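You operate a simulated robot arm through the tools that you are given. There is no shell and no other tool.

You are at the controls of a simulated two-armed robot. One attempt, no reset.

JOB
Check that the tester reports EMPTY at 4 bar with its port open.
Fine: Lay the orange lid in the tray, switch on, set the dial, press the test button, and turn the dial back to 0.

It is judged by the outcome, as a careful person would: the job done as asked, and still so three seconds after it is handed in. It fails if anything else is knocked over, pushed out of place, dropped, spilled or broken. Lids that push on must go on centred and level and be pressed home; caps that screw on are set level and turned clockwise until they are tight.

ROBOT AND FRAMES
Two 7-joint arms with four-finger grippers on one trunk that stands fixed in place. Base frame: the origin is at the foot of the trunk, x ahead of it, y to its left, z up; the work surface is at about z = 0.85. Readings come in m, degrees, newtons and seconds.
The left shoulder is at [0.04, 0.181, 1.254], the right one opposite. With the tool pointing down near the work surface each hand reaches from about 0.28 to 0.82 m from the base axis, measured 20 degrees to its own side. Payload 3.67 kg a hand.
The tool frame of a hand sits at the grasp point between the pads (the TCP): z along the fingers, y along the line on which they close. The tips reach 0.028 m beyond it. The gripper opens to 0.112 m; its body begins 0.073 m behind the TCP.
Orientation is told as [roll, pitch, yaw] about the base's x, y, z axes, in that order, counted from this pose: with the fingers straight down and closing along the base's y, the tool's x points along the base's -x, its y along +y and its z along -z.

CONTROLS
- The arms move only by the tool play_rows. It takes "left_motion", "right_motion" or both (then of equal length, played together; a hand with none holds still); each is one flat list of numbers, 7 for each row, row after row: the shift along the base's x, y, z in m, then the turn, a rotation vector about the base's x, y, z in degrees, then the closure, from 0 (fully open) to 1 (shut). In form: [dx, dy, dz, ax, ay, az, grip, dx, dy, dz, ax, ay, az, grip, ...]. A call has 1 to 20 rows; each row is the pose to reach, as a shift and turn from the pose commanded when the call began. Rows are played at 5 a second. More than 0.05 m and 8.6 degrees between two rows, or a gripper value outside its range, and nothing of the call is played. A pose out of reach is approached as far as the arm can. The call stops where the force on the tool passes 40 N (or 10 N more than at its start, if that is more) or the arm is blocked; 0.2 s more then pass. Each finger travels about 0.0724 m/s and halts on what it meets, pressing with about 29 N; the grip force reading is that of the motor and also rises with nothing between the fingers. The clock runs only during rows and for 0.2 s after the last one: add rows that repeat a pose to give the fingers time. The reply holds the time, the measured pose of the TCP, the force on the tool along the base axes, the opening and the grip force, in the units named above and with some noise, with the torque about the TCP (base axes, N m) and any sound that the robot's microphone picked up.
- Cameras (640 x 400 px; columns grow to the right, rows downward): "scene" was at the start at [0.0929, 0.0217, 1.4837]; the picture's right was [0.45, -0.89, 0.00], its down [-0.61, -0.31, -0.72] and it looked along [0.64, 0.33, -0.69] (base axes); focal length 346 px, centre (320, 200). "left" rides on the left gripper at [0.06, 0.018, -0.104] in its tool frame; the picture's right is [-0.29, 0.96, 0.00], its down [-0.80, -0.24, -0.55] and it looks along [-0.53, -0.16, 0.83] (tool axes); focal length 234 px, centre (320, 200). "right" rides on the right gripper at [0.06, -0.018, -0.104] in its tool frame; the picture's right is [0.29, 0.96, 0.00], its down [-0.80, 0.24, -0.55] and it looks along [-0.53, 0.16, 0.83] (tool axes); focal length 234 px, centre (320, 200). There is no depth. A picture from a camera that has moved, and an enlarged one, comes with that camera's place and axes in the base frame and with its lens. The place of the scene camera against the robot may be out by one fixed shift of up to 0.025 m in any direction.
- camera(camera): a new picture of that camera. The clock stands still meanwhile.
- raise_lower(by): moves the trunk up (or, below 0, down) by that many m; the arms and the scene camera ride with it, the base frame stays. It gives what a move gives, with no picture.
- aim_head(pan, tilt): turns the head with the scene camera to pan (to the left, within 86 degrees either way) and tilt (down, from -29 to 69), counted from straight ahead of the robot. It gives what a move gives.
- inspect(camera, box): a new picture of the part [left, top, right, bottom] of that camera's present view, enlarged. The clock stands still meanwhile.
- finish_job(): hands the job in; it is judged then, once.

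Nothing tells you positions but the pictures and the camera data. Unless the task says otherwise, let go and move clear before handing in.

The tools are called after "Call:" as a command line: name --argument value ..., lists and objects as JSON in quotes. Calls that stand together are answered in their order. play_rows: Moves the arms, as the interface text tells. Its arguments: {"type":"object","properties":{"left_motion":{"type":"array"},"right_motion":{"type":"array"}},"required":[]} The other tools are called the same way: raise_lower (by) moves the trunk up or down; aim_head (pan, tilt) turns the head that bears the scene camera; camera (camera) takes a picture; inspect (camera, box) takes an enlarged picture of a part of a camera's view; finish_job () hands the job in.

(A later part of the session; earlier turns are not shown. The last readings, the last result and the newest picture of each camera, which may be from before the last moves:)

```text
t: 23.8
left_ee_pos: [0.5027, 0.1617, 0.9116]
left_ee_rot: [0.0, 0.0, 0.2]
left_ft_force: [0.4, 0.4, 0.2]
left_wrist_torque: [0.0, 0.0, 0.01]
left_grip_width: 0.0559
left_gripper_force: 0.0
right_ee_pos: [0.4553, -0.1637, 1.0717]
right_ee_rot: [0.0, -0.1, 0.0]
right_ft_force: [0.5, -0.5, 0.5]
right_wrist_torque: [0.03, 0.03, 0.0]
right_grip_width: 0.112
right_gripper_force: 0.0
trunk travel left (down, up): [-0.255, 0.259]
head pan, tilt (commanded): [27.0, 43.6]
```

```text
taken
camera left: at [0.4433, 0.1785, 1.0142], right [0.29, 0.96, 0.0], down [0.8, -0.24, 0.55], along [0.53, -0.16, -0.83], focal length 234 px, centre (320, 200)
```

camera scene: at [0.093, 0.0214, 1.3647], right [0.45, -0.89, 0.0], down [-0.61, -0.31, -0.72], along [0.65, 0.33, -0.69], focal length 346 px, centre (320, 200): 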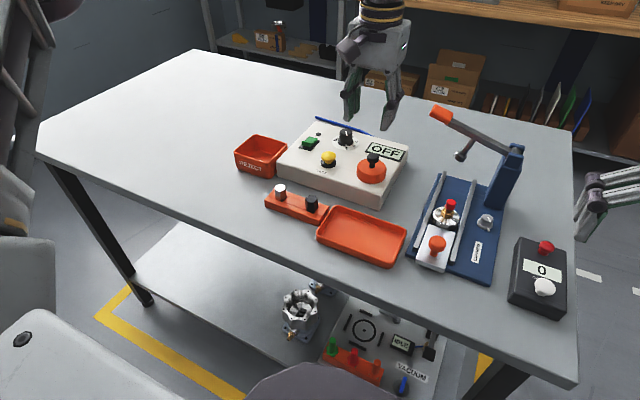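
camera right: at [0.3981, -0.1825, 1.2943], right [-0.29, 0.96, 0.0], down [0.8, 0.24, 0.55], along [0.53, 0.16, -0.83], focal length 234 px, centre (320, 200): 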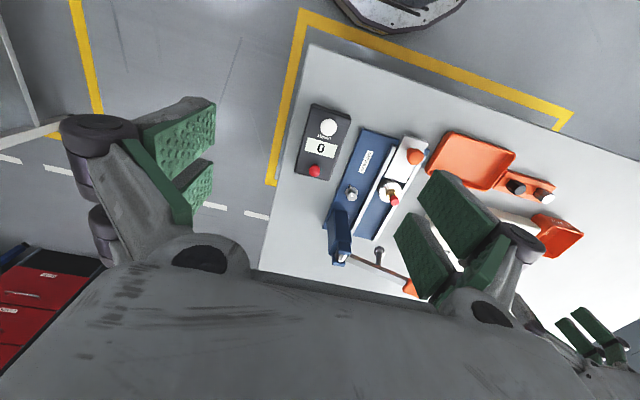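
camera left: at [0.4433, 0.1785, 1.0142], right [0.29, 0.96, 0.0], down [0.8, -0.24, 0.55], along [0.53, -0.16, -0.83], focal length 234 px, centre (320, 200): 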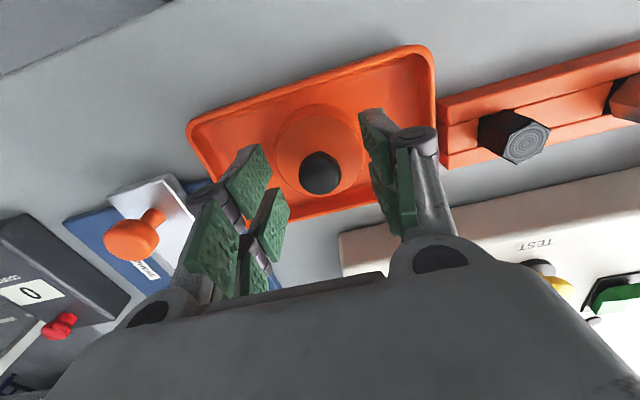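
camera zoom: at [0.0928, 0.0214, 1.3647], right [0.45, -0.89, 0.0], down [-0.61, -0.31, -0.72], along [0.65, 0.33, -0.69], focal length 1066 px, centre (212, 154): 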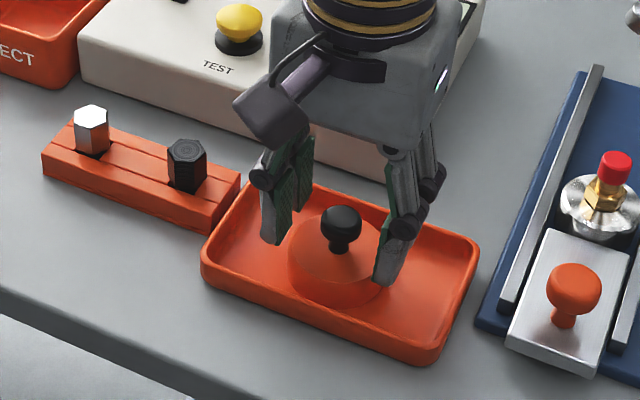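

The lid rests flat in the tray. I'll rise straight up and move to look at the switch.

Call:
play_rows --left_motion '[0, 0, 0.03, 0, 0, 0, 0.5, 0, 0, 0.06, 0, 0, 0, 0.5, 0, 0, 0.095, 0, 0, 0, 0.5, 0, 0, 0.13, 0, 0, 0, 0.5, 0.03, 0.035, 0.14, 0, 0, 0, 0.5, 0.06, 0.07, 0.14, 0, 0, 0, 0.5, 0.09, 0.105, 0.14, 0, 0, 0, 0.5, 0.12, 0.14, 0.14, 0, 0, 0, 0.5, 0.15, 0.17, 0.14, 0, 0, 0, 0.5, 0.15, 0.17, 0.14, 0, 0, 0, 0.5]'

Call:
camera --camera "left"

Call:
camera --camera "scene"

```text
t: 26.0
left_ee_pos: [0.6526, 0.3312, 1.0517]
left_ee_rot: [0.1, 0.0, -0.1]
left_ft_force: [0.1, 0.7, -0.1]
left_wrist_torque: [-0.01, -0.01, 0.01]
left_grip_width: 0.0559
left_gripper_force: 0.1
right_ee_pos: [0.4557, -0.1643, 1.0714]
right_ee_rot: [0.0, 0.0, 0.0]
right_ft_force: [-0.1, -0.4, 0.0]
right_wrist_torque: [0.01, 0.02, 0.0]
right_grip_width: 0.1121
right_gripper_force: 0.1
trunk travel left (down, up): [-0.255, 0.259]
head pan, tilt (commanded): [27.0, 43.6]
```

```text
taken
camera left: at [0.5931, 0.3481, 1.1553], right [0.29, 0.96, 0.0], down [0.8, -0.24, 0.55], along [0.53, -0.16, -0.83], focal length 234 px, centre (320, 200)
```

left: 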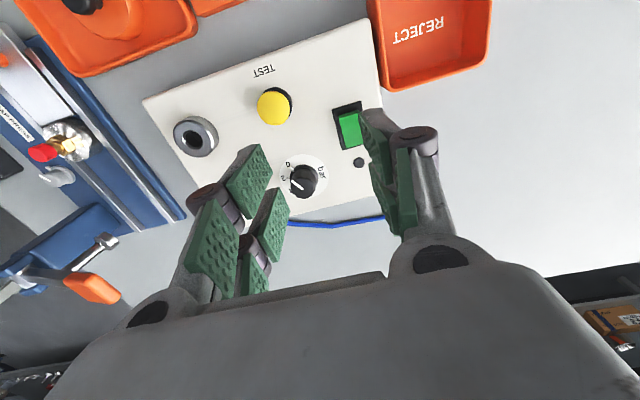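

```text
taken
camera scene: at [0.0922, 0.0212, 1.3648], right [0.45, -0.89, 0.0], down [-0.61, -0.31, -0.72], along [0.65, 0.33, -0.69], focal length 346 px, centre (320, 200)
```

scene: 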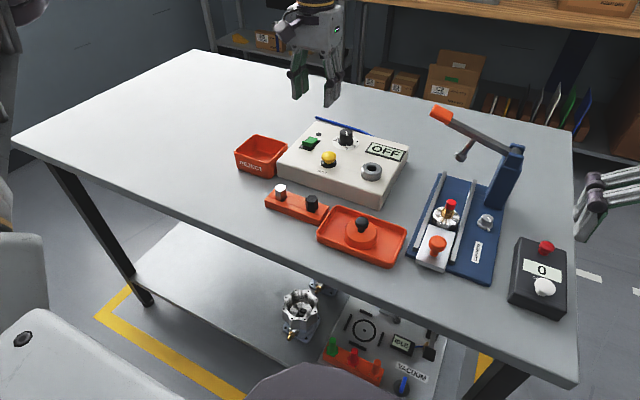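

Call:
inspect --camera "left" --box '[240, 70, 400, 220]'

Call:
inspect --camera "scene" --box '[280, 115, 410, 205]'

Call:
inspect --camera "left" --box '[325, 95, 385, 135]'

```text
2.67 times, centred on (320, 145) of left
camera zoom: at [0.5931, 0.3481, 1.1553], right [0.29, 0.96, 0.0], down [0.8, -0.24, 0.55], along [0.53, -0.16, -0.83], focal length 624 px, centre (320, 347)
```

zoom: 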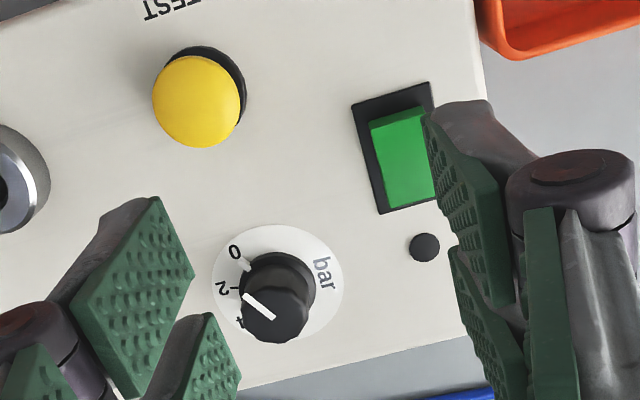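

```text
4.44 times, centred on (345, 160) of scene
camera zoom: at [0.0922, 0.0212, 1.3648], right [0.45, -0.89, 0.0], down [-0.61, -0.31, -0.72], along [0.65, 0.33, -0.69], focal length 1540 px, centre (209, 378)
```

zoom: 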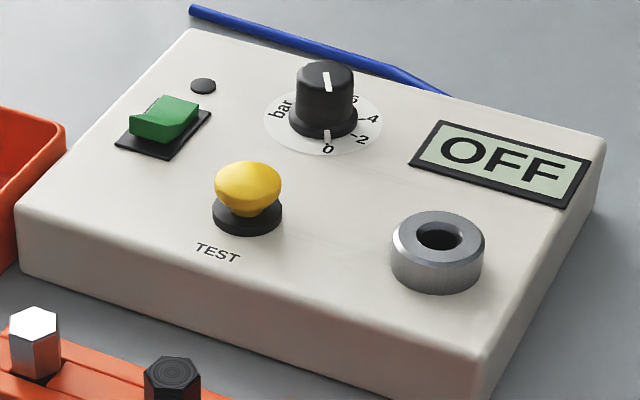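

```text
10.00 times, centred on (355, 115) of left
camera zoom: at [0.5931, 0.3481, 1.1553], right [0.29, 0.96, 0.0], down [0.8, -0.24, 0.55], along [0.53, -0.16, -0.83], focal length 2342 px, centre (-30, 1050)
```

zoom: 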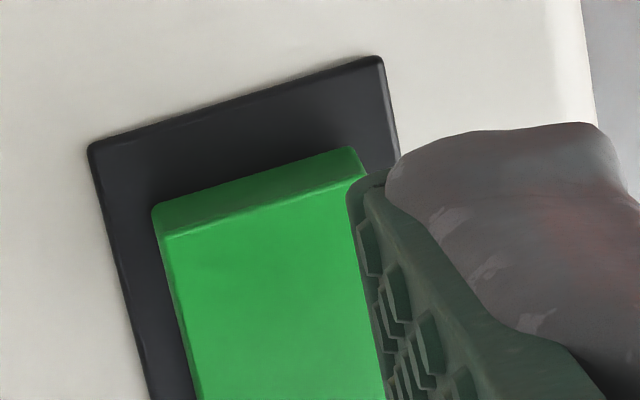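

The switch plate spans x 0.650–0.697, y 0.344–0.375, and the rocker's front end near x 0.66 is raised. I'll press that end with the closed fingertips of the forward finger pair, keeping clear of the yellow button.

Call:
play_rows --left_motion '[-0.006, 0.01, 0, 0, 0, 0, 0.75, -0.012, 0.02, 0, 0, 0, 0, 1, -0.017, 0.029, -0.02, 0, 0, 0, 1, -0.017, 0.029, -0.045, 0, 0, 0, 1, -0.017, 0.029, -0.07, 0, 0, 0, 1, -0.017, 0.029, -0.085, 0, 0, 0, 1, -0.017, 0.029, -0.085, 0, 0, 0, 1]'

Call:
camera --camera "left"

Call:
inspect --camera "scene" --box '[270, 100, 370, 190]'

```text
t: 27.6
left_ee_pos: [0.6355, 0.361, 0.9658]
left_ee_rot: [0.0, -0.1, 0.0]
left_ft_force: [-0.2, 0.4, 0.5]
left_wrist_torque: [0.03, -0.02, 0.03]
left_grip_width: 0.0
left_gripper_force: 29.0
right_ee_pos: [0.4558, -0.1646, 1.0716]
right_ee_rot: [0.0, 0.1, -0.1]
right_ft_force: [-0.4, -0.3, -0.2]
right_wrist_torque: [-0.02, -0.02, -0.03]
right_grip_width: 0.1121
right_gripper_force: 0.0
trunk travel left (down, up): [-0.255, 0.259]
head pan, tilt (commanded): [27.0, 43.6]
```

```text
taken
camera left: at [0.5769, 0.3777, 1.0693], right [0.29, 0.96, 0.0], down [0.8, -0.24, 0.55], along [0.53, -0.16, -0.83], focal length 234 px, centre (320, 200)
```

left: 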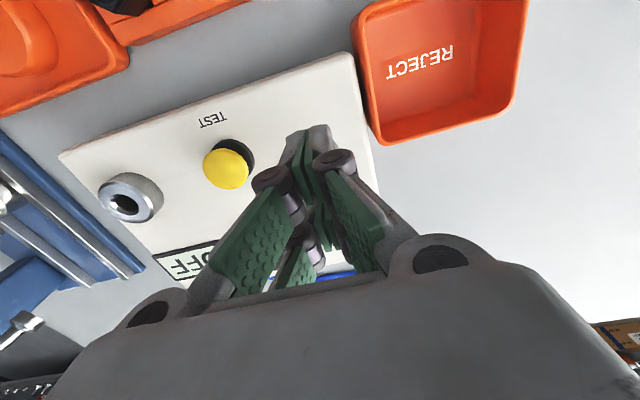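

```text
4.44 times, centred on (320, 145) of scene
camera zoom: at [0.0927, 0.0214, 1.3647], right [0.45, -0.89, 0.0], down [-0.61, -0.31, -0.72], along [0.65, 0.33, -0.69], focal length 1540 px, centre (320, 444)
```

zoom: 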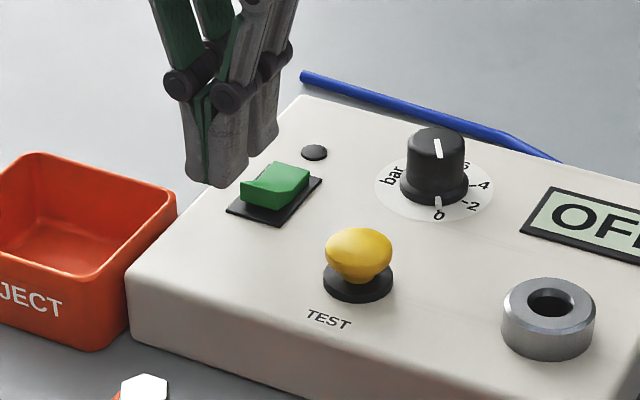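

Call:
inspect --camera "scene" --box '[305, 120, 350, 155]'

Call:
inspect --camera "left" --box '[250, 100, 390, 220]'

```text
11.43 times, centred on (328, 138) of scene
camera zoom: at [0.0927, 0.0214, 1.3647], right [0.45, -0.89, 0.0], down [-0.61, -0.31, -0.72], along [0.65, 0.33, -0.69], focal length 3960 px, centre (234, 914)
```

zoom: 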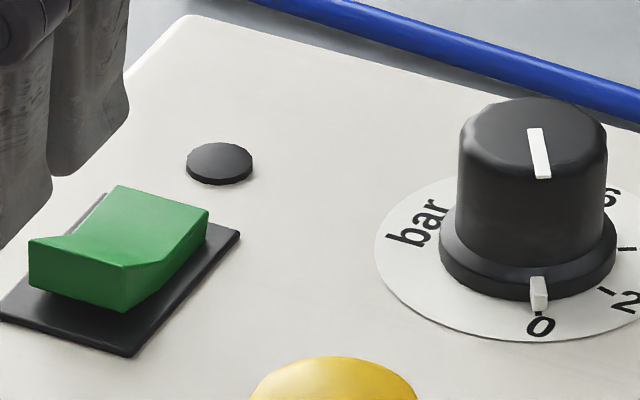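

```text
3.33 times, centred on (320, 160) of left
camera zoom: at [0.5769, 0.3777, 1.0693], right [0.29, 0.96, 0.0], down [0.8, -0.24, 0.55], along [0.53, -0.16, -0.83], focal length 781 px, centre (320, 333)
```

zoom: 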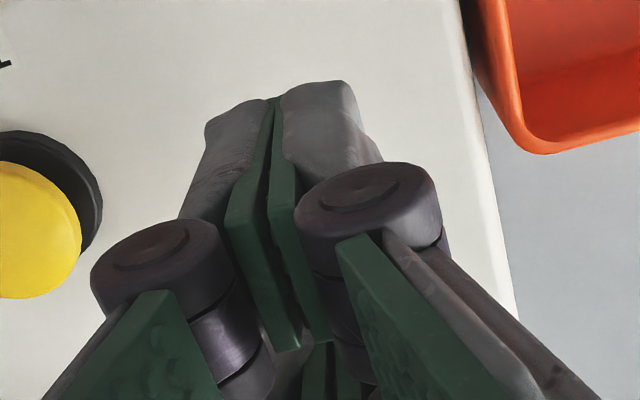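

The forward pair is above the raised end of the rocker. I'll shift slightly and lower to just above it, then check again.

Call:
play_rows --left_motion '[-0.004, -0.003, -0.004, 0, 0, 0, 1, -0.004, -0.003, -0.01, 0, 0, 0, 1, -0.004, -0.003, -0.01, 0, 0, 0, 1]'

Call:
inspect --camera "scene" --box '[290, 115, 350, 160]'

```text
t: 28.4
left_ee_pos: [0.6309, 0.3567, 0.9557]
left_ee_rot: [-0.1, 0.0, 0.1]
left_ft_force: [0.2, -0.6, 1.1]
left_wrist_torque: [0.01, 0.01, 0.0]
left_grip_width: 0.0
left_gripper_force: 29.3
right_ee_pos: [0.4569, -0.1643, 1.0722]
right_ee_rot: [0.0, 0.0, -0.1]
right_ft_force: [-0.2, 0.6, -0.2]
right_wrist_torque: [-0.04, 0.04, -0.02]
right_grip_width: 0.1121
right_gripper_force: 0.1
trunk travel left (down, up): [-0.255, 0.259]
head pan, tilt (commanded): [27.0, 43.6]
```

```text
8.89 times, centred on (320, 138) of scene
camera zoom: at [0.0928, 0.0215, 1.3647], right [0.45, -0.89, 0.0], down [-0.61, -0.31, -0.72], along [0.65, 0.33, -0.69], focal length 3080 px, centre (320, 756)
```

zoom: 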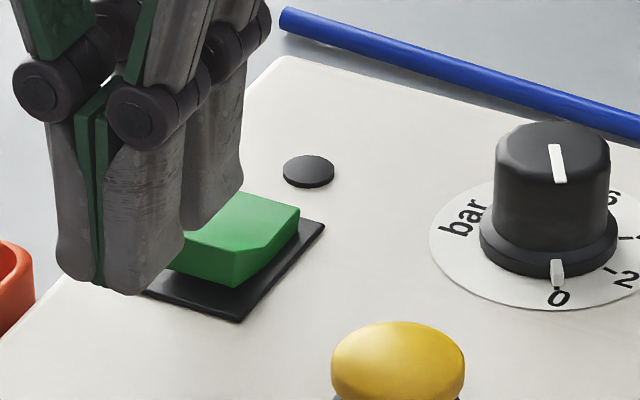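

Call:
play_rows --left_motion '[-0.002, -0.002, -0.003, 0, 0, 0, 1, -0.002, -0.002, -0.006, 0, 0, 0, 1, -0.002, -0.002, -0.006, 0, 0, 0, 1]'

Call:
inspect --camera "scene" --box '[290, 115, 350, 160]'

```text
t: 29.2
left_ee_pos: [0.629, 0.355, 0.9482]
left_ee_rot: [0.0, -0.1, 0.1]
left_ft_force: [0.5, 0.2, -0.2]
left_wrist_torque: [-0.03, 0.04, -0.01]
left_grip_width: 0.0001
left_gripper_force: 29.1
right_ee_pos: [0.4578, -0.1638, 1.0713]
right_ee_rot: [0.0, -0.1, 0.0]
right_ft_force: [-0.9, -0.5, -0.1]
right_wrist_torque: [0.02, 0.0, 0.01]
right_grip_width: 0.1122
right_gripper_force: 0.0
trunk travel left (down, up): [-0.255, 0.259]
head pan, tilt (commanded): [27.0, 43.6]
```

```text
8.89 times, centred on (320, 138) of scene
camera zoom: at [0.0929, 0.0215, 1.3647], right [0.45, -0.89, 0.0], down [-0.61, -0.31, -0.72], along [0.65, 0.33, -0.69], focal length 3080 px, centre (320, 756)
```

zoom: 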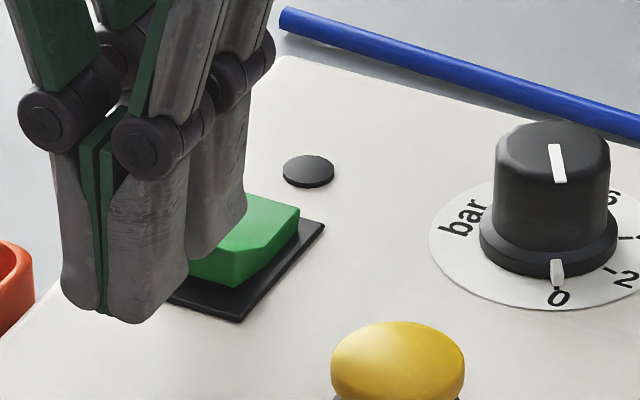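

Call:
play_rows --left_motion '[0, 0, -0.002, 0, 0, 0, 1, 0, 0, -0.004, 0, 0, 0, 1, 0, 0, -0.004, 0, 0, 0, 1]'

Call:
inspect --camera "scene" --box '[290, 115, 350, 160]'

```text
t: 30.0
left_ee_pos: [0.6291, 0.3547, 0.9446]
left_ee_rot: [0.1, 0.0, 0.1]
left_ft_force: [-1.1, -0.3, 0.5]
left_wrist_torque: [-0.02, 0.03, -0.01]
left_grip_width: 0.0
left_gripper_force: 29.0
right_ee_pos: [0.4561, -0.1646, 1.0719]
right_ee_rot: [-0.1, -0.1, -0.1]
right_ft_force: [0.9, -0.6, 0.0]
right_wrist_torque: [-0.02, 0.02, 0.0]
right_grip_width: 0.1121
right_gripper_force: 0.1
trunk travel left (down, up): [-0.255, 0.259]
head pan, tilt (commanded): [27.0, 43.6]
```

```text
8.89 times, centred on (320, 138) of scene
camera zoom: at [0.0929, 0.0215, 1.3647], right [0.45, -0.89, 0.0], down [-0.61, -0.31, -0.72], along [0.65, 0.33, -0.69], focal length 3080 px, centre (320, 756)
```

zoom: 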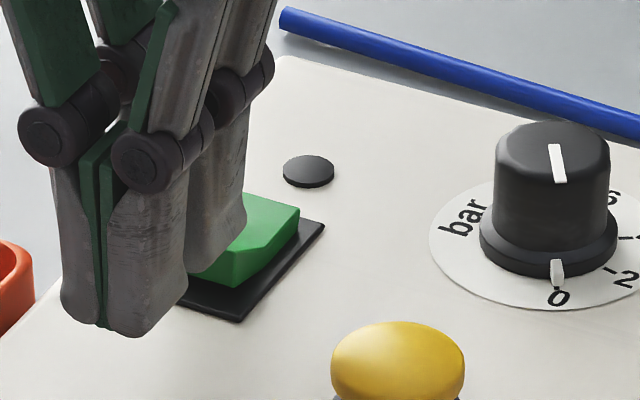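

Call:
play_rows --left_motion '[0, 0, -0.0015, 0, 0, 0, 1, 0, 0, -0.003, 0, 0, 0, 1, 0, 0, -0.003, 0, 0, 0, 1]'

Call:
inspect --camera "scene" --box '[290, 115, 350, 160]'

```text
t: 30.8
left_ee_pos: [0.6298, 0.3559, 0.9419]
left_ee_rot: [0.0, 0.0, 0.1]
left_ft_force: [0.1, 0.0, 0.2]
left_wrist_torque: [0.04, -0.03, -0.01]
left_grip_width: 0.0
left_gripper_force: 29.7
right_ee_pos: [0.4573, -0.1638, 1.0713]
right_ee_rot: [-0.1, 0.0, -0.1]
right_ft_force: [0.6, 0.0, -0.9]
right_wrist_torque: [0.0, 0.0, -0.02]
right_grip_width: 0.112
right_gripper_force: 0.1
trunk travel left (down, up): [-0.255, 0.259]
head pan, tilt (commanded): [27.0, 43.6]
```

```text
8.89 times, centred on (320, 138) of scene
camera zoom: at [0.0929, 0.0215, 1.3647], right [0.45, -0.89, 0.0], down [-0.61, -0.31, -0.72], along [0.65, 0.33, -0.69], focal length 3080 px, centre (320, 756)
```

zoom: 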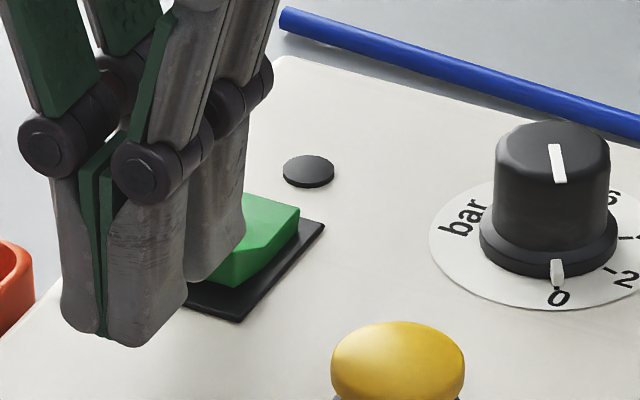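

The fingertips are barely overlapping the front of the rocker. I'll raise a little, move 6 mm further in x and come down again.

Call:
play_rows --left_motion '[0, 0, 0.007, 0, 0, 0, 1, 0.006, 0, 0.007, 0, 0, 0, 1, 0.006, 0, 0.003, 0, 0, 0, 1, 0.006, 0, 0, 0, 0, 0, 1, 0.006, 0, 0, 0, 0, 0, 1]'

Call:
inspect --camera "scene" --box '[290, 115, 350, 160]'

```text
t: 32.0
left_ee_pos: [0.635, 0.3554, 0.9418]
left_ee_rot: [0.0, 0.0, 0.1]
left_ft_force: [-0.6, -0.2, 0.5]
left_wrist_torque: [-0.02, -0.01, -0.03]
left_grip_width: 0.0001
left_gripper_force: 29.2
right_ee_pos: [0.4554, -0.1639, 1.0716]
right_ee_rot: [0.0, 0.0, -0.1]
right_ft_force: [-0.3, -0.5, 0.4]
right_wrist_torque: [-0.01, -0.03, 0.0]
right_grip_width: 0.1118
right_gripper_force: 0.0
trunk travel left (down, up): [-0.255, 0.259]
head pan, tilt (commanded): [27.0, 43.6]
```

```text
8.89 times, centred on (320, 138) of scene
camera zoom: at [0.093, 0.0216, 1.3647], right [0.45, -0.89, 0.0], down [-0.61, -0.31, -0.72], along [0.65, 0.33, -0.69], focal length 3080 px, centre (320, 756)
```

zoom: 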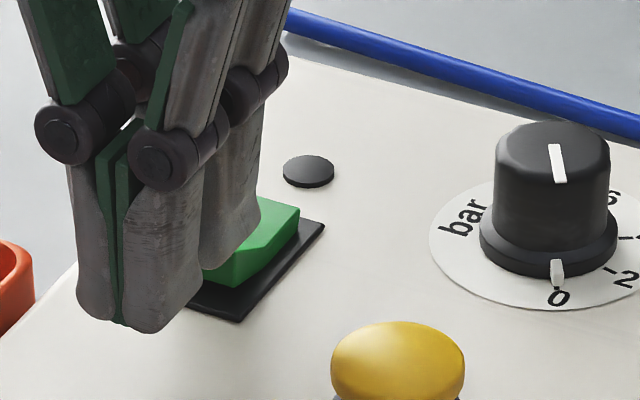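

Now the finger is clearly over the front half of the rocker. I'll press down in small steps.

Call:
play_rows --left_motion '[0, 0, -0.0015, 0, 0, 0, 1, 0, 0, -0.003, 0, 0, 0, 1, 0, 0, -0.0045, 0, 0, 0, 1, 0, 0, -0.0045, 0, 0, 0, 1]'

Call:
inspect --camera "scene" --box '[290, 115, 350, 160]'

```text
t: 33.0
left_ee_pos: [0.6353, 0.3547, 0.9355]
left_ee_rot: [-0.1, 0.0, 0.0]
left_ft_force: [0.1, -0.1, -0.5]
left_wrist_torque: [0.01, -0.05, -0.02]
left_grip_width: 0.0
left_gripper_force: 28.7
right_ee_pos: [0.4556, -0.1651, 1.0715]
right_ee_rot: [0.0, 0.0, -0.1]
right_ft_force: [0.0, 0.1, -0.3]
right_wrist_torque: [-0.05, 0.0, -0.03]
right_grip_width: 0.112
right_gripper_force: 0.0
trunk travel left (down, up): [-0.255, 0.259]
head pan, tilt (commanded): [27.0, 43.6]
```

```text
8.89 times, centred on (320, 138) of scene
camera zoom: at [0.0929, 0.0216, 1.3647], right [0.45, -0.89, 0.0], down [-0.61, -0.31, -0.72], along [0.65, 0.33, -0.69], focal length 3080 px, centre (320, 756)
```

zoom: 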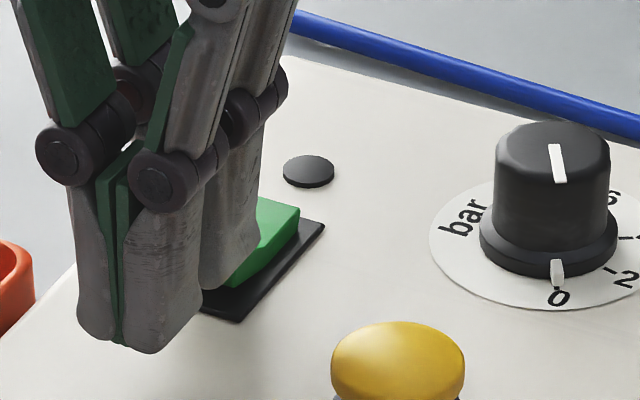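

From the corrected geometry, the tester top is lower than I first thought (about z 0.887), so the tips are still above the rocker. The rocker's front edge is near x 0.659, so I'll move 7 mm further in x and then press.

Call:
play_rows --left_motion '[0, 0, 0.003, 0, 0, 0, 1, 0.007, 0.002, 0.003, 0, 0, 0, 1, 0.007, 0.002, 0, 0, 0, 0, 1, 0.007, 0.002, -0.003, 0, 0, 0, 1, 0.007, 0.002, -0.003, 0, 0, 0, 1]'

Call:
inspect --camera "scene" --box '[290, 115, 350, 160]'

```text
t: 34.2
left_ee_pos: [0.6425, 0.3563, 0.9349]
left_ee_rot: [0.0, 0.0, 0.2]
left_ft_force: [0.8, -0.5, 0.2]
left_wrist_torque: [-0.01, -0.04, -0.02]
left_grip_width: 0.0059
left_gripper_force: 36.2
right_ee_pos: [0.4567, -0.1639, 1.0712]
right_ee_rot: [0.0, 0.1, 0.1]
right_ft_force: [-0.1, 0.6, 0.9]
right_wrist_torque: [-0.02, 0.01, -0.01]
right_grip_width: 0.112
right_gripper_force: 0.0
trunk travel left (down, up): [-0.255, 0.259]
head pan, tilt (commanded): [27.0, 43.6]
```

```text
8.89 times, centred on (320, 138) of scene
camera zoom: at [0.0929, 0.0215, 1.3647], right [0.45, -0.89, 0.0], down [-0.61, -0.31, -0.72], along [0.65, 0.33, -0.69], focal length 3080 px, centre (320, 756)
```

zoom: 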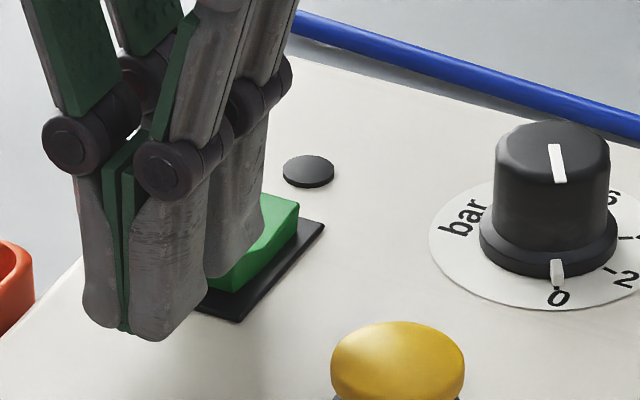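

Call:
inspect --camera "left" --box '[250, 100, 390, 220]'

Call:
inspect --camera "scene" --box '[295, 130, 330, 158]'

```text
3.33 times, centred on (320, 160) of left
camera zoom: at [0.5832, 0.3744, 1.0385], right [0.29, 0.96, 0.0], down [0.8, -0.24, 0.55], along [0.53, -0.16, -0.83], focal length 781 px, centre (320, 333)
```

zoom: 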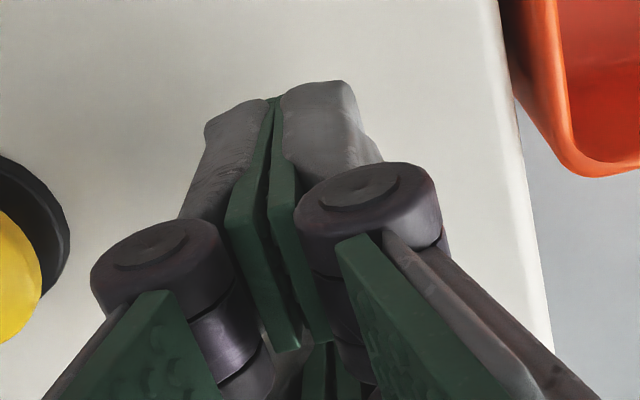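

```text
14.29 times, centred on (312, 144) of scene
camera zoom: at [0.0929, 0.0215, 1.3647], right [0.45, -0.89, 0.0], down [-0.61, -0.31, -0.72], along [0.65, 0.33, -0.69], focal length 4950 px, centre (427, 1000)
```

zoom: 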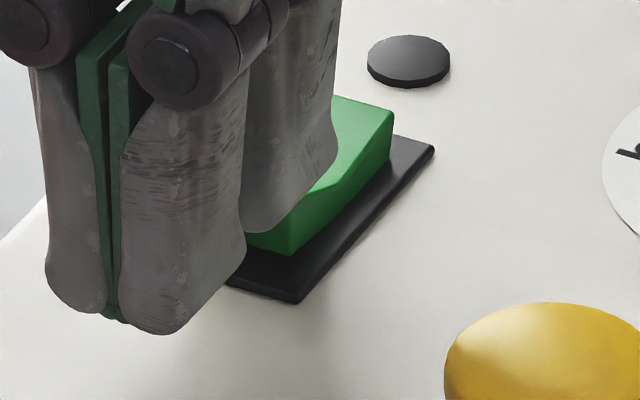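

Call:
play_rows --left_motion '[0, 0, -0.0015, 0, 0, 0, 1, 0, 0, -0.003, 0, 0, 0, 1, 0, 0, -0.003, 0, 0, 0, 1]'

Call:
inspect --camera "scene" --box '[290, 115, 410, 195]'

```text
t: 35.0
left_ee_pos: [0.6414, 0.3586, 0.9301]
left_ee_rot: [0.0, 0.1, 0.1]
left_ft_force: [0.0, -0.2, -0.1]
left_wrist_torque: [0.01, -0.02, 0.0]
left_grip_width: 0.0001
left_gripper_force: 35.7
right_ee_pos: [0.457, -0.1633, 1.0728]
right_ee_rot: [0.0, -0.1, -0.1]
right_ft_force: [-0.6, 0.4, -0.1]
right_wrist_torque: [-0.02, -0.01, -0.02]
right_grip_width: 0.112
right_gripper_force: 0.1
trunk travel left (down, up): [-0.255, 0.259]
head pan, tilt (commanded): [27.0, 43.6]
```

```text
5.00 times, centred on (350, 155) of scene
camera zoom: at [0.0929, 0.0215, 1.3647], right [0.45, -0.89, 0.0], down [-0.61, -0.31, -0.72], along [0.65, 0.33, -0.69], focal length 1732 px, centre (170, 425)
```

zoom: 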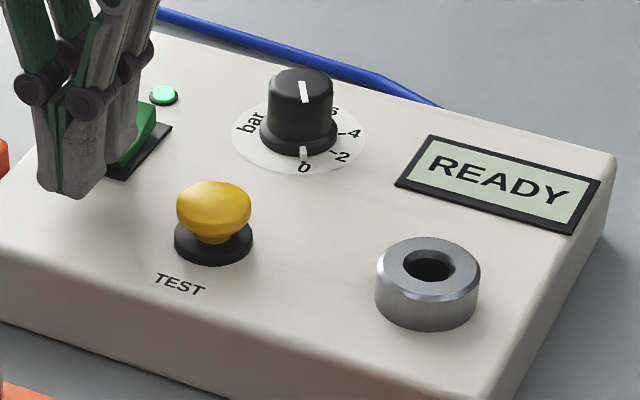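

The tester is on: the lamp is green and the display reads READY. I'll lift straight up, then move above the dial with the fingers half open.

Call:
play_rows --left_motion '[0, 0, 0.01, 0, 0, 0, 1, 0, 0, 0.03, 0, 0, 0, 1, 0, 0, 0.06, 0, 0, 0, 1, 0, 0, 0.09, 0, 0, 0, 1, 0.02, -0.02, 0.1, 0, 0, 0, 0.8, 0.04, -0.045, 0.1, 0, 0, 0, 0.55, 0.06, -0.068, 0.1, 0, 0, 0, 0.5, 0.06, -0.068, 0.1, 0, 0, 0, 0.5]'

Call:
camera --camera "left"

Call:
inspect --camera "scene" --box '[290, 60, 430, 200]'

```text
t: 36.8
left_ee_pos: [0.7022, 0.2886, 1.0317]
left_ee_rot: [0.0, 0.0, 0.2]
left_ft_force: [-0.6, 0.4, 0.7]
left_wrist_torque: [0.01, -0.03, -0.01]
left_grip_width: 0.0559
left_gripper_force: 0.0
right_ee_pos: [0.4569, -0.1641, 1.0723]
right_ee_rot: [0.0, -0.1, 0.0]
right_ft_force: [-0.4, -0.3, 1.2]
right_wrist_torque: [-0.01, -0.02, 0.02]
right_grip_width: 0.1119
right_gripper_force: 0.0
trunk travel left (down, up): [-0.255, 0.259]
head pan, tilt (commanded): [27.0, 43.6]
```

```text
taken
camera left: at [0.6428, 0.305, 1.1358], right [0.29, 0.96, 0.0], down [0.8, -0.24, 0.55], along [0.53, -0.16, -0.83], focal length 234 px, centre (320, 200)
```

left: 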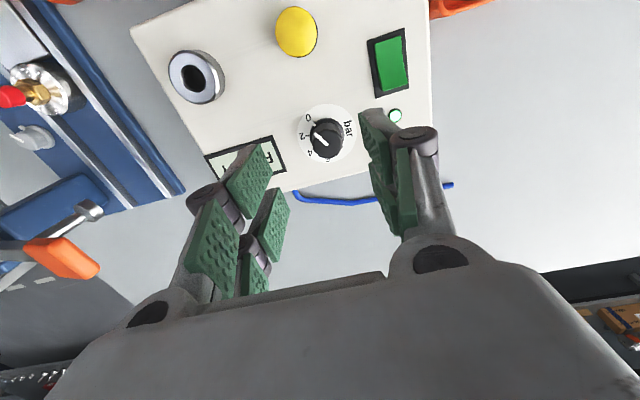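

```text
2.86 times, centred on (360, 130) of scene
camera zoom: at [0.092, 0.0215, 1.3648], right [0.45, -0.89, 0.0], down [-0.61, -0.31, -0.72], along [0.65, 0.33, -0.69], focal length 990 px, centre (206, 400)
```

zoom: 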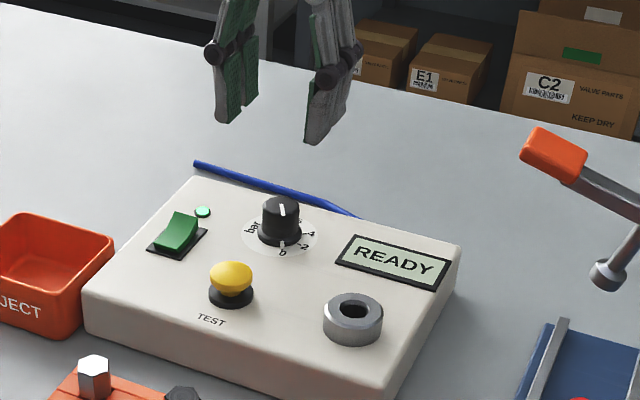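

Call:
inspect --camera "left" --box '[280, 90, 370, 170]'

Call:
inspect --camera "scene" --box '[320, 110, 375, 155]'

```text
5.00 times, centred on (325, 130) of left
camera zoom: at [0.6428, 0.305, 1.1358], right [0.29, 0.96, 0.0], down [0.8, -0.24, 0.55], along [0.53, -0.16, -0.83], focal length 1171 px, centre (295, 550)
```

zoom: 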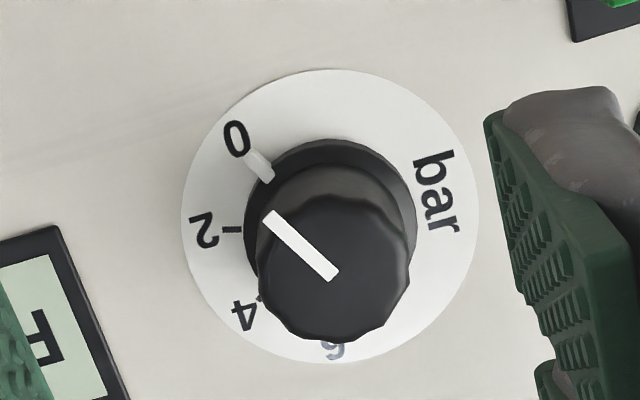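

```text
8.89 times, centred on (348, 132) of scene
camera zoom: at [0.092, 0.0215, 1.3648], right [0.45, -0.89, 0.0], down [-0.61, -0.31, -0.72], along [0.65, 0.33, -0.69], focal length 3080 px, centre (76, 800)
```

zoom: 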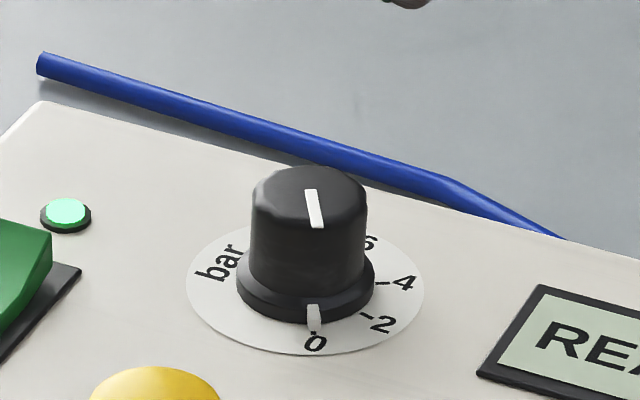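

Display reads READY and the switch is down. The dial axis is near (0.720, 0.2895), its top is near z 0.92, and 0→4 is about 90° counter-clockwise. I'll pre-turn the hand to −45° above the dial so that one grip can swing it the full 90°.

Call:
play_rows --left_motion '[0.004, 0.001, -0.004, 0, 0, -7.5, 0.5, 0.008, 0.002, -0.008, 0, 0, -15, 0.5, 0.012, 0.0025, -0.012, 0, 0, -22.5, 0.5, 0.017, 0.0025, -0.016, 0, 0, -30, 0.5, 0.017, 0.0025, -0.02, 0, 0, -37.5, 0.5, 0.017, 0.0025, -0.022, 0, 0, -45, 0.5, 0.017, 0.0025, -0.022, 0, 0, -45, 0.5]'

Call:
camera --camera "left"

Call:
inspect --camera "scene" --box '[290, 60, 430, 200]'

```text
t: 38.4
left_ee_pos: [0.7078, 0.2933, 1.0103]
left_ee_rot: [-0.1, -0.1, -45.0]
left_ft_force: [-0.1, -0.7, 0.4]
left_wrist_torque: [0.01, 0.0, 0.0]
left_grip_width: 0.056
left_gripper_force: 0.0
left hand out of reach, approached as far as the arm can: row 3, 4, 5, 6, 7
right_ee_pos: [0.4563, -0.1645, 1.0734]
right_ee_rot: [-0.1, 0.0, -0.1]
right_ft_force: [0.7, -0.4, 0.3]
right_wrist_torque: [-0.02, 0.05, 0.01]
right_grip_width: 0.1122
right_gripper_force: 0.1
trunk travel left (down, up): [-0.255, 0.259]
head pan, tilt (commanded): [27.0, 43.6]
```

```text
taken
camera left: at [0.68, 0.3486, 1.114], right [0.88, 0.47, 0.0], down [0.39, -0.73, 0.56], along [0.26, -0.49, -0.83], focal length 234 px, centre (320, 200)
```

left: 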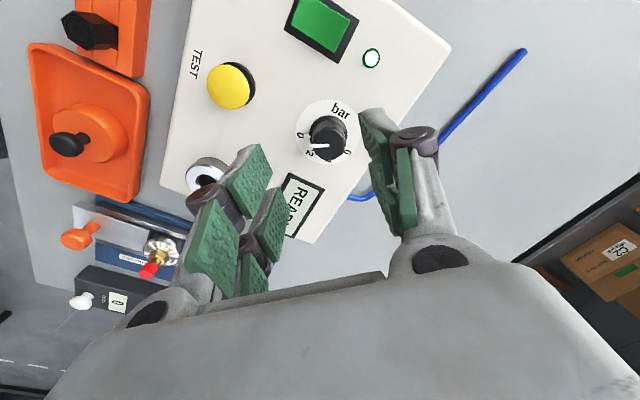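

```text
2.86 times, centred on (360, 130) of scene
camera zoom: at [0.0929, 0.0215, 1.3647], right [0.45, -0.89, 0.0], down [-0.61, -0.31, -0.72], along [0.65, 0.33, -0.69], focal length 990 px, centre (206, 400)
```

zoom: 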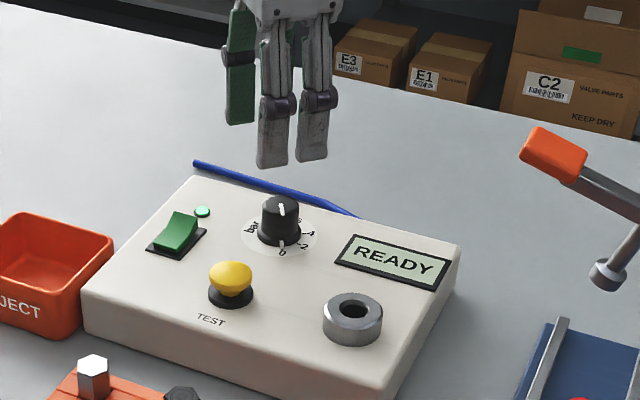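

The arm is a little short of the dial at this trunk height. I'll raise both hands by 0.2 m, then lower the trunk by the same amount so that the shoulders come closer to working height.

Call:
play_rows --left_motion '[-0.01, 0, 0.03, 0, 0, 0, 0.5, -0.02, 0, 0.065, 0, 0, 0, 0.5, -0.02, 0, 0.1, 0, 0, 0, 0.5, -0.02, 0, 0.135, 0, 0, 0, 0.5, -0.02, 0, 0.17, 0, 0, 0, 0.5, -0.02, 0, 0.2, 0, 0, 0, 0.5, -0.02, 0, 0.2, 0, 0, 0, 0.5]' --right_motion '[0, 0, 0.03, 0, 0, 0, 0, 0, 0, 0.065, 0, 0, 0, 0, 0, 0, 0.1, 0, 0, 0, 0, 0, 0, 0.135, 0, 0, 0, 0, 0, 0, 0.17, 0, 0, 0, 0, 0, 0, 0.2, 0, 0, 0, 0, 0, 0, 0.2, 0, 0, 0, 0]'

Call:
camera --camera "scene"

```text
t: 40.0
left_ee_pos: [0.6743, 0.3082, 1.2014]
left_ee_rot: [-0.1, 0.1, -45.0]
left_ft_force: [0.9, 1.1, 0.1]
left_wrist_torque: [-0.01, 0.01, -0.01]
left_grip_width: 0.0556
left_gripper_force: 0.0
left hand out of reach, approached as far as the arm can: row 5, 6, 7
right_ee_pos: [0.4594, -0.1648, 1.2706]
right_ee_rot: [-0.1, 0.2, 0.0]
right_ft_force: [0.3, 0.9, 0.3]
right_wrist_torque: [0.01, 0.01, 0.02]
right_grip_width: 0.112
right_gripper_force: 0.1
trunk travel left (down, up): [-0.255, 0.259]
head pan, tilt (commanded): [27.0, 43.6]
```

```text
taken
camera scene: at [0.0944, 0.0212, 1.3645], right [0.45, -0.89, 0.0], down [-0.62, -0.31, -0.72], along [0.64, 0.33, -0.69], focal length 346 px, centre (320, 200)
```

scene: 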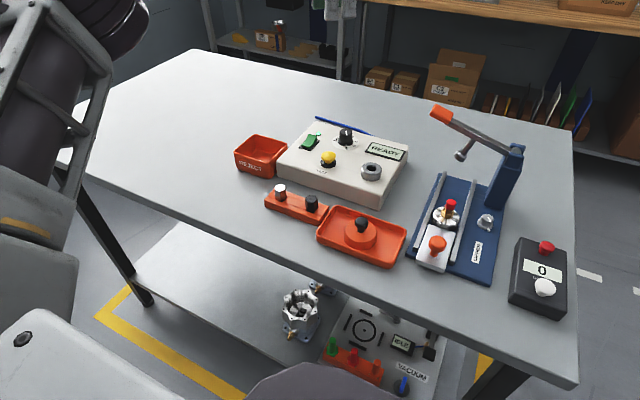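

The limit seems to be a joint limit rather than stretch, since the hand drifts toward +y. I'll test the other yaw side safely in the air above the dial.

Call:
play_rows --left_motion '[0.005, -0.003, -0.03, 0, 0, 8, 0.5, 0.01, -0.006, -0.06, 0, 0, 16, 0.5, 0.015, -0.009, -0.09, 0, 0, 24, 0.5, 0.02, -0.012, -0.12, 0, 0, 32, 0.5, 0.025, -0.015, -0.15, 0, 0, 40, 0.5, 0.03, -0.018, -0.17, 0, 0, 45, 0.5, 0.045, -0.018, -0.18, 0, 0, 45, 0.5, 0.045, -0.018, -0.18, 0, 0, 53, 0.5, 0.045, -0.018, -0.18, 0, 0, 61, 0.5, 0.045, -0.018, -0.18, 0, 0, 69, 0.5, 0.045, -0.018, -0.18, 0, 0, 77, 0.5, 0.045, -0.018, -0.18, 0, 0, 85, 0.5, 0.045, -0.018, -0.18, 0, 0, 90, 0.5, 0.045, -0.018, -0.18, 0, 0, 90, 0.5]'

Call:
inspect --camera "scene" --box '[290, 60, 430, 200]'

```text
t: 43.0
left_ee_pos: [0.7093, 0.2925, 1.0221]
left_ee_rot: [-0.1, 0.0, 45.2]
left_ft_force: [-0.1, -0.5, 0.3]
left_wrist_torque: [0.01, 0.03, -0.01]
left_grip_width: 0.056
left_gripper_force: 0.0
left hand out of reach, approached as far as the arm can: row 7, 8, 9, 10, 11, 12, 13, 14
right_ee_pos: [0.4553, -0.1632, 1.271]
right_ee_rot: [-0.1, 0.0, -0.1]
right_ft_force: [0.6, 0.7, 0.0]
right_wrist_torque: [-0.01, 0.0, 0.01]
right_grip_width: 0.112
right_gripper_force: 0.0
trunk travel left (down, up): [-0.255, 0.259]
head pan, tilt (commanded): [27.0, 43.6]
```

```text
2.86 times, centred on (360, 130) of scene
camera zoom: at [0.093, 0.0216, 1.3647], right [0.45, -0.89, 0.0], down [-0.61, -0.31, -0.72], along [0.65, 0.33, -0.69], focal length 990 px, centre (206, 400)
```

zoom: 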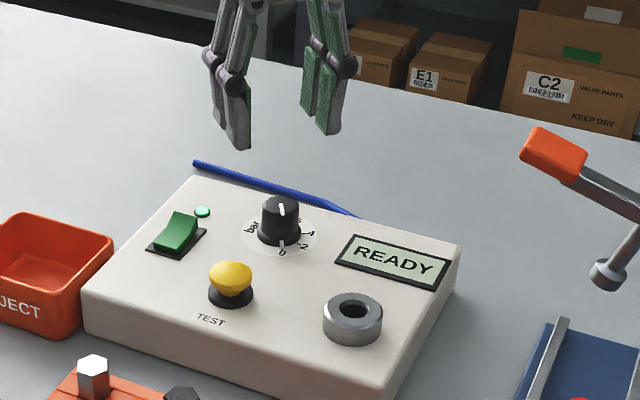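

Call:
aim_head --pan 60 --tilt 15

Call:
camera --camera "scene"

```text
t: 44.0
left_ee_pos: [0.7087, 0.2922, 1.0201]
left_ee_rot: [-0.2, 0.0, 45.2]
left_ft_force: [0.2, -0.3, 0.3]
left_wrist_torque: [-0.03, 0.02, 0.04]
left_grip_width: 0.056
left_gripper_force: 0.0
right_ee_pos: [0.4569, -0.1634, 1.2716]
right_ee_rot: [0.0, 0.0, -0.1]
right_ft_force: [0.2, -0.5, -0.3]
right_wrist_torque: [-0.02, 0.0, -0.01]
right_grip_width: 0.1119
right_gripper_force: 0.0
trunk travel left (down, up): [-0.255, 0.259]
head pan, tilt (commanded): [60.0, 15.0]
```

```text
taken
camera scene: at [0.0664, 0.065, 1.4095], right [0.87, -0.5, 0.0], down [-0.13, -0.22, -0.97], along [0.48, 0.84, -0.26], focal length 346 px, centre (320, 200)
```

scene: 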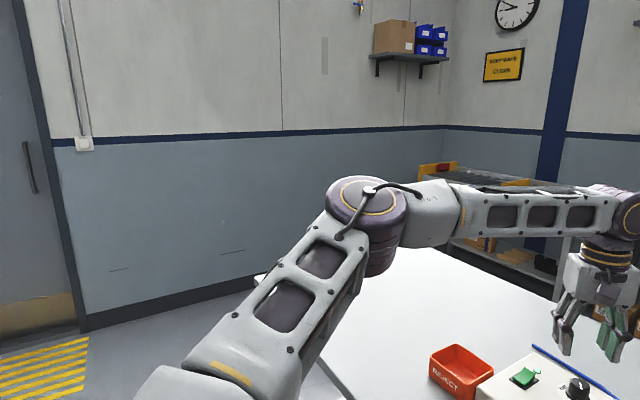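

The elbow is not stretched, so a wrist limit is stopping the arm. Tilting the hand about 10° so the fingers point slightly forward brings the wrist back, and I'll test that in the air after turning yaw back to 0.

Call:
play_rows --left_motion '[0, 0, 0, 0, 0, -8, 0.5, 0, 0, 0, 0, 0, -16, 0.5, 0, 0, 0, 0, 0, -24, 0.5, 0, 0, 0, 0, 0, -32, 0.5, 0, 0, 0, 0, 0, -40, 0.5, 0, 0, 0, 0, 0, -45, 0.5, 0, 0, 0, 0, 0, -45, 0.5]'

Call:
play_rows --left_motion '[0, 0, 0, 0, -5, 0, 0.5, 0, 0, 0, 0, -10, 0, 0.5, 0.005, -0.001, 0, 0, -10, 0, 0.5, 0.01, -0.002, 0, 0, -10, 0, 0.5, 0.01, -0.002, 0, 0, -10, 0, 0.5]'

Call:
aim_head --pan 27 --tilt 43.6

```text
t: 45.6
left_ee_pos: [0.7086, 0.2926, 1.0191]
left_ee_rot: [0.0, -0.1, 0.0]
left_ft_force: [0.6, -0.9, 0.2]
left_wrist_torque: [-0.01, 0.02, 0.03]
left_grip_width: 0.0564
left_gripper_force: 0.0
right_ee_pos: [0.4565, -0.1643, 1.2714]
right_ee_rot: [0.0, 0.0, -0.1]
right_ft_force: [0.7, -0.8, -0.6]
right_wrist_torque: [0.02, 0.01, 0.01]
right_grip_width: 0.1119
right_gripper_force: 0.0
trunk travel left (down, up): [-0.255, 0.259]
head pan, tilt (commanded): [60.0, 15.0]
```

```text
t: 46.8
left_ee_pos: [0.7199, 0.2898, 1.0207]
left_ee_rot: [0.0, -10.0, 0.1]
left_ft_force: [0.8, 0.0, -1.0]
left_wrist_torque: [-0.03, 0.0, 0.02]
left_grip_width: 0.0558
left_gripper_force: 0.1
right_ee_pos: [0.4557, -0.1638, 1.2715]
right_ee_rot: [0.0, 0.0, 0.0]
right_ft_force: [-0.2, -0.4, 0.1]
right_wrist_torque: [-0.02, 0.0, -0.01]
right_grip_width: 0.1122
right_gripper_force: 0.0
trunk travel left (down, up): [-0.255, 0.259]
head pan, tilt (commanded): [60.0, 15.0]
```

```text
t: 47.8
left_ee_pos: [0.7201, 0.2901, 1.0206]
left_ee_rot: [0.0, -10.0, 0.1]
left_ft_force: [-0.8, -0.8, -0.4]
left_wrist_torque: [-0.02, 0.01, 0.01]
left_grip_width: 0.056
left_gripper_force: 0.1
right_ee_pos: [0.4564, -0.1635, 1.2724]
right_ee_rot: [0.1, -0.1, -0.1]
right_ft_force: [0.1, -0.2, 0.2]
right_wrist_torque: [0.02, -0.05, -0.01]
right_grip_width: 0.1122
right_gripper_force: 0.0
trunk travel left (down, up): [-0.255, 0.259]
head pan, tilt (commanded): [27.0, 43.6]
```

Tilted 10°, the hand reaches (0.720, 0.290). I'll test the swing from −45° to +45° about the vertical here in the air.

Call:
play_rows --left_motion '[0, 0, 0, 0, 0, -8, 0.5, 0, 0, 0, 0, 0, -16, 0.5, 0, 0, 0, 0, 0, -24, 0.5, 0, 0, 0, 0, 0, -32, 0.5, 0, 0, 0, 0, 0, -40, 0.5, 0, 0, 0, 0, 0, -46, 0.5, 0, 0, 0, 0, 0, -46, 0.5]'

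Call:
camera --camera "left"

Call:
play_rows --left_motion '[0, 0, 0, 0, 0, 8, 0.5, 0, 0, 0, 0, 0, 16, 0.5, 0, 0, 0, 0, 0, 24, 0.5, 0, 0, 0, 0, 0, 32, 0.5, 0, 0, 0, 0, 0, 40, 0.5, 0, 0, 0, 0, 0, 48, 0.5, 0, 0, 0, 0, 0, 56, 0.5, 0, 0, 0, 0, 0, 64, 0.5, 0, 0, 0, 0, 0, 72, 0.5, 0, 0, 0, 0, 0, 80, 0.5, 0, 0, 0, 0, 0, 88, 0.5, 0, 0, 0, 0, 0, 94, 0.5, 0, 0, 0, 0, 0, 94, 0.5]'

Call:
camera --camera "left"

```text
t: 49.4
left_ee_pos: [0.7201, 0.2914, 1.0206]
left_ee_rot: [0.0, -10.0, -46.0]
left_ft_force: [0.6, -0.3, 0.4]
left_wrist_torque: [0.0, 0.01, -0.04]
left_grip_width: 0.0561
left_gripper_force: 0.1
right_ee_pos: [0.4574, -0.1637, 1.272]
right_ee_rot: [0.0, 0.0, -0.1]
right_ft_force: [0.6, 0.7, 0.3]
right_wrist_torque: [0.01, 0.01, -0.01]
right_grip_width: 0.112
right_gripper_force: 0.0
trunk travel left (down, up): [-0.255, 0.259]
head pan, tilt (commanded): [27.0, 43.6]
```

```text
taken
camera left: at [0.6804, 0.3584, 1.1129], right [0.89, 0.46, 0.05], down [0.31, -0.66, 0.68], along [0.35, -0.59, -0.73], focal length 234 px, centre (320, 200)
```

left: 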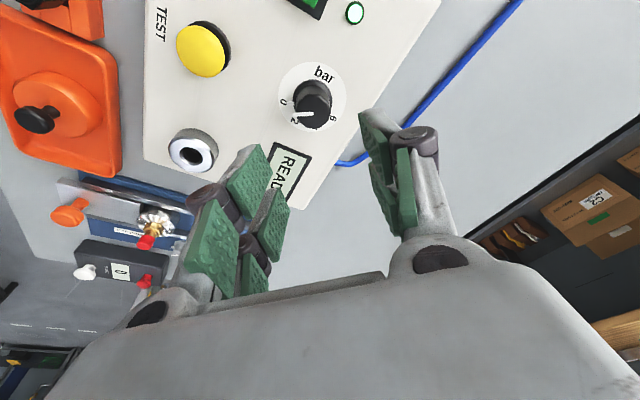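

```text
t: 52.2
left_ee_pos: [0.7202, 0.2911, 1.0211]
left_ee_rot: [0.0, -9.9, 48.2]
left_ft_force: [1.1, -0.2, -0.1]
left_wrist_torque: [0.03, 0.05, -0.01]
left_grip_width: 0.0558
left_gripper_force: 0.1
right_ee_pos: [0.4567, -0.1649, 1.272]
right_ee_rot: [-0.1, 0.0, -0.1]
right_ft_force: [0.1, 0.5, -0.6]
right_wrist_torque: [0.01, 0.01, -0.02]
right_grip_width: 0.112
right_gripper_force: 0.2
trunk travel left (down, up): [-0.255, 0.259]
head pan, tilt (commanded): [27.0, 43.6]
```

```text
taken
camera left: at [0.6558, 0.245, 1.1127], right [-0.52, 0.85, 0.05], down [0.64, 0.35, 0.68], along [0.56, 0.39, -0.73], focal length 234 px, centre (320, 200)
```

left: 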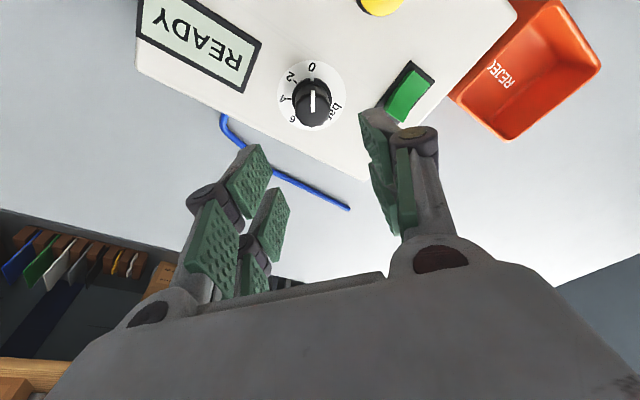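

The full swing is reachable. I'll look closely at the dial from this pose to fix its centre precisely.

Call:
inspect --camera "left" --box '[260, 45, 370, 145]'

Call:
inspect --camera "scene" --box '[290, 50, 430, 200]'

```text
4.00 times, centred on (315, 95) of left
camera zoom: at [0.6558, 0.245, 1.1127], right [-0.52, 0.85, 0.05], down [0.64, 0.35, 0.68], along [0.56, 0.39, -0.73], focal length 937 px, centre (340, 620)
```

zoom: 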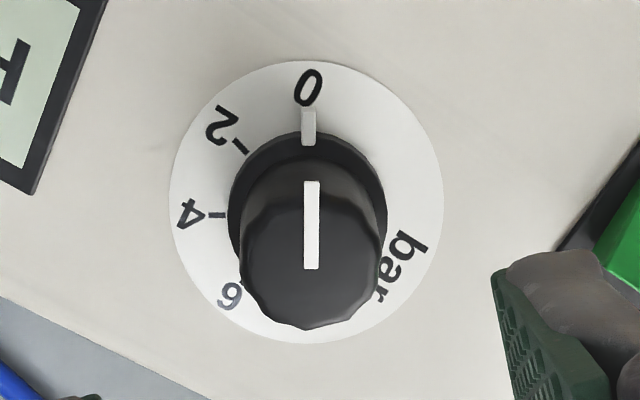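

```text
2.67 times, centred on (360, 125) of scene
camera zoom: at [0.0928, 0.0215, 1.3647], right [0.45, -0.89, 0.0], down [-0.61, -0.31, -0.72], along [0.65, 0.33, -0.69], focal length 924 px, centre (213, 400)
```

zoom: 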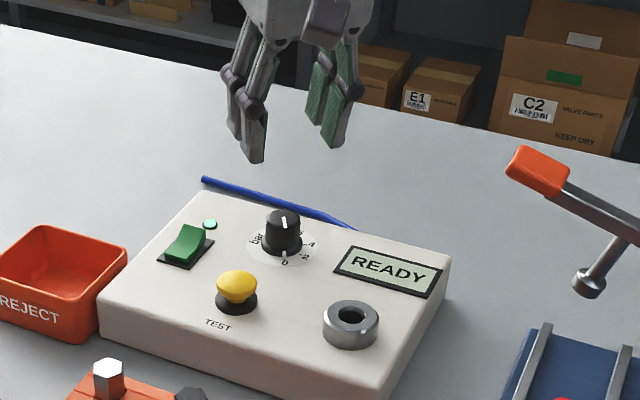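

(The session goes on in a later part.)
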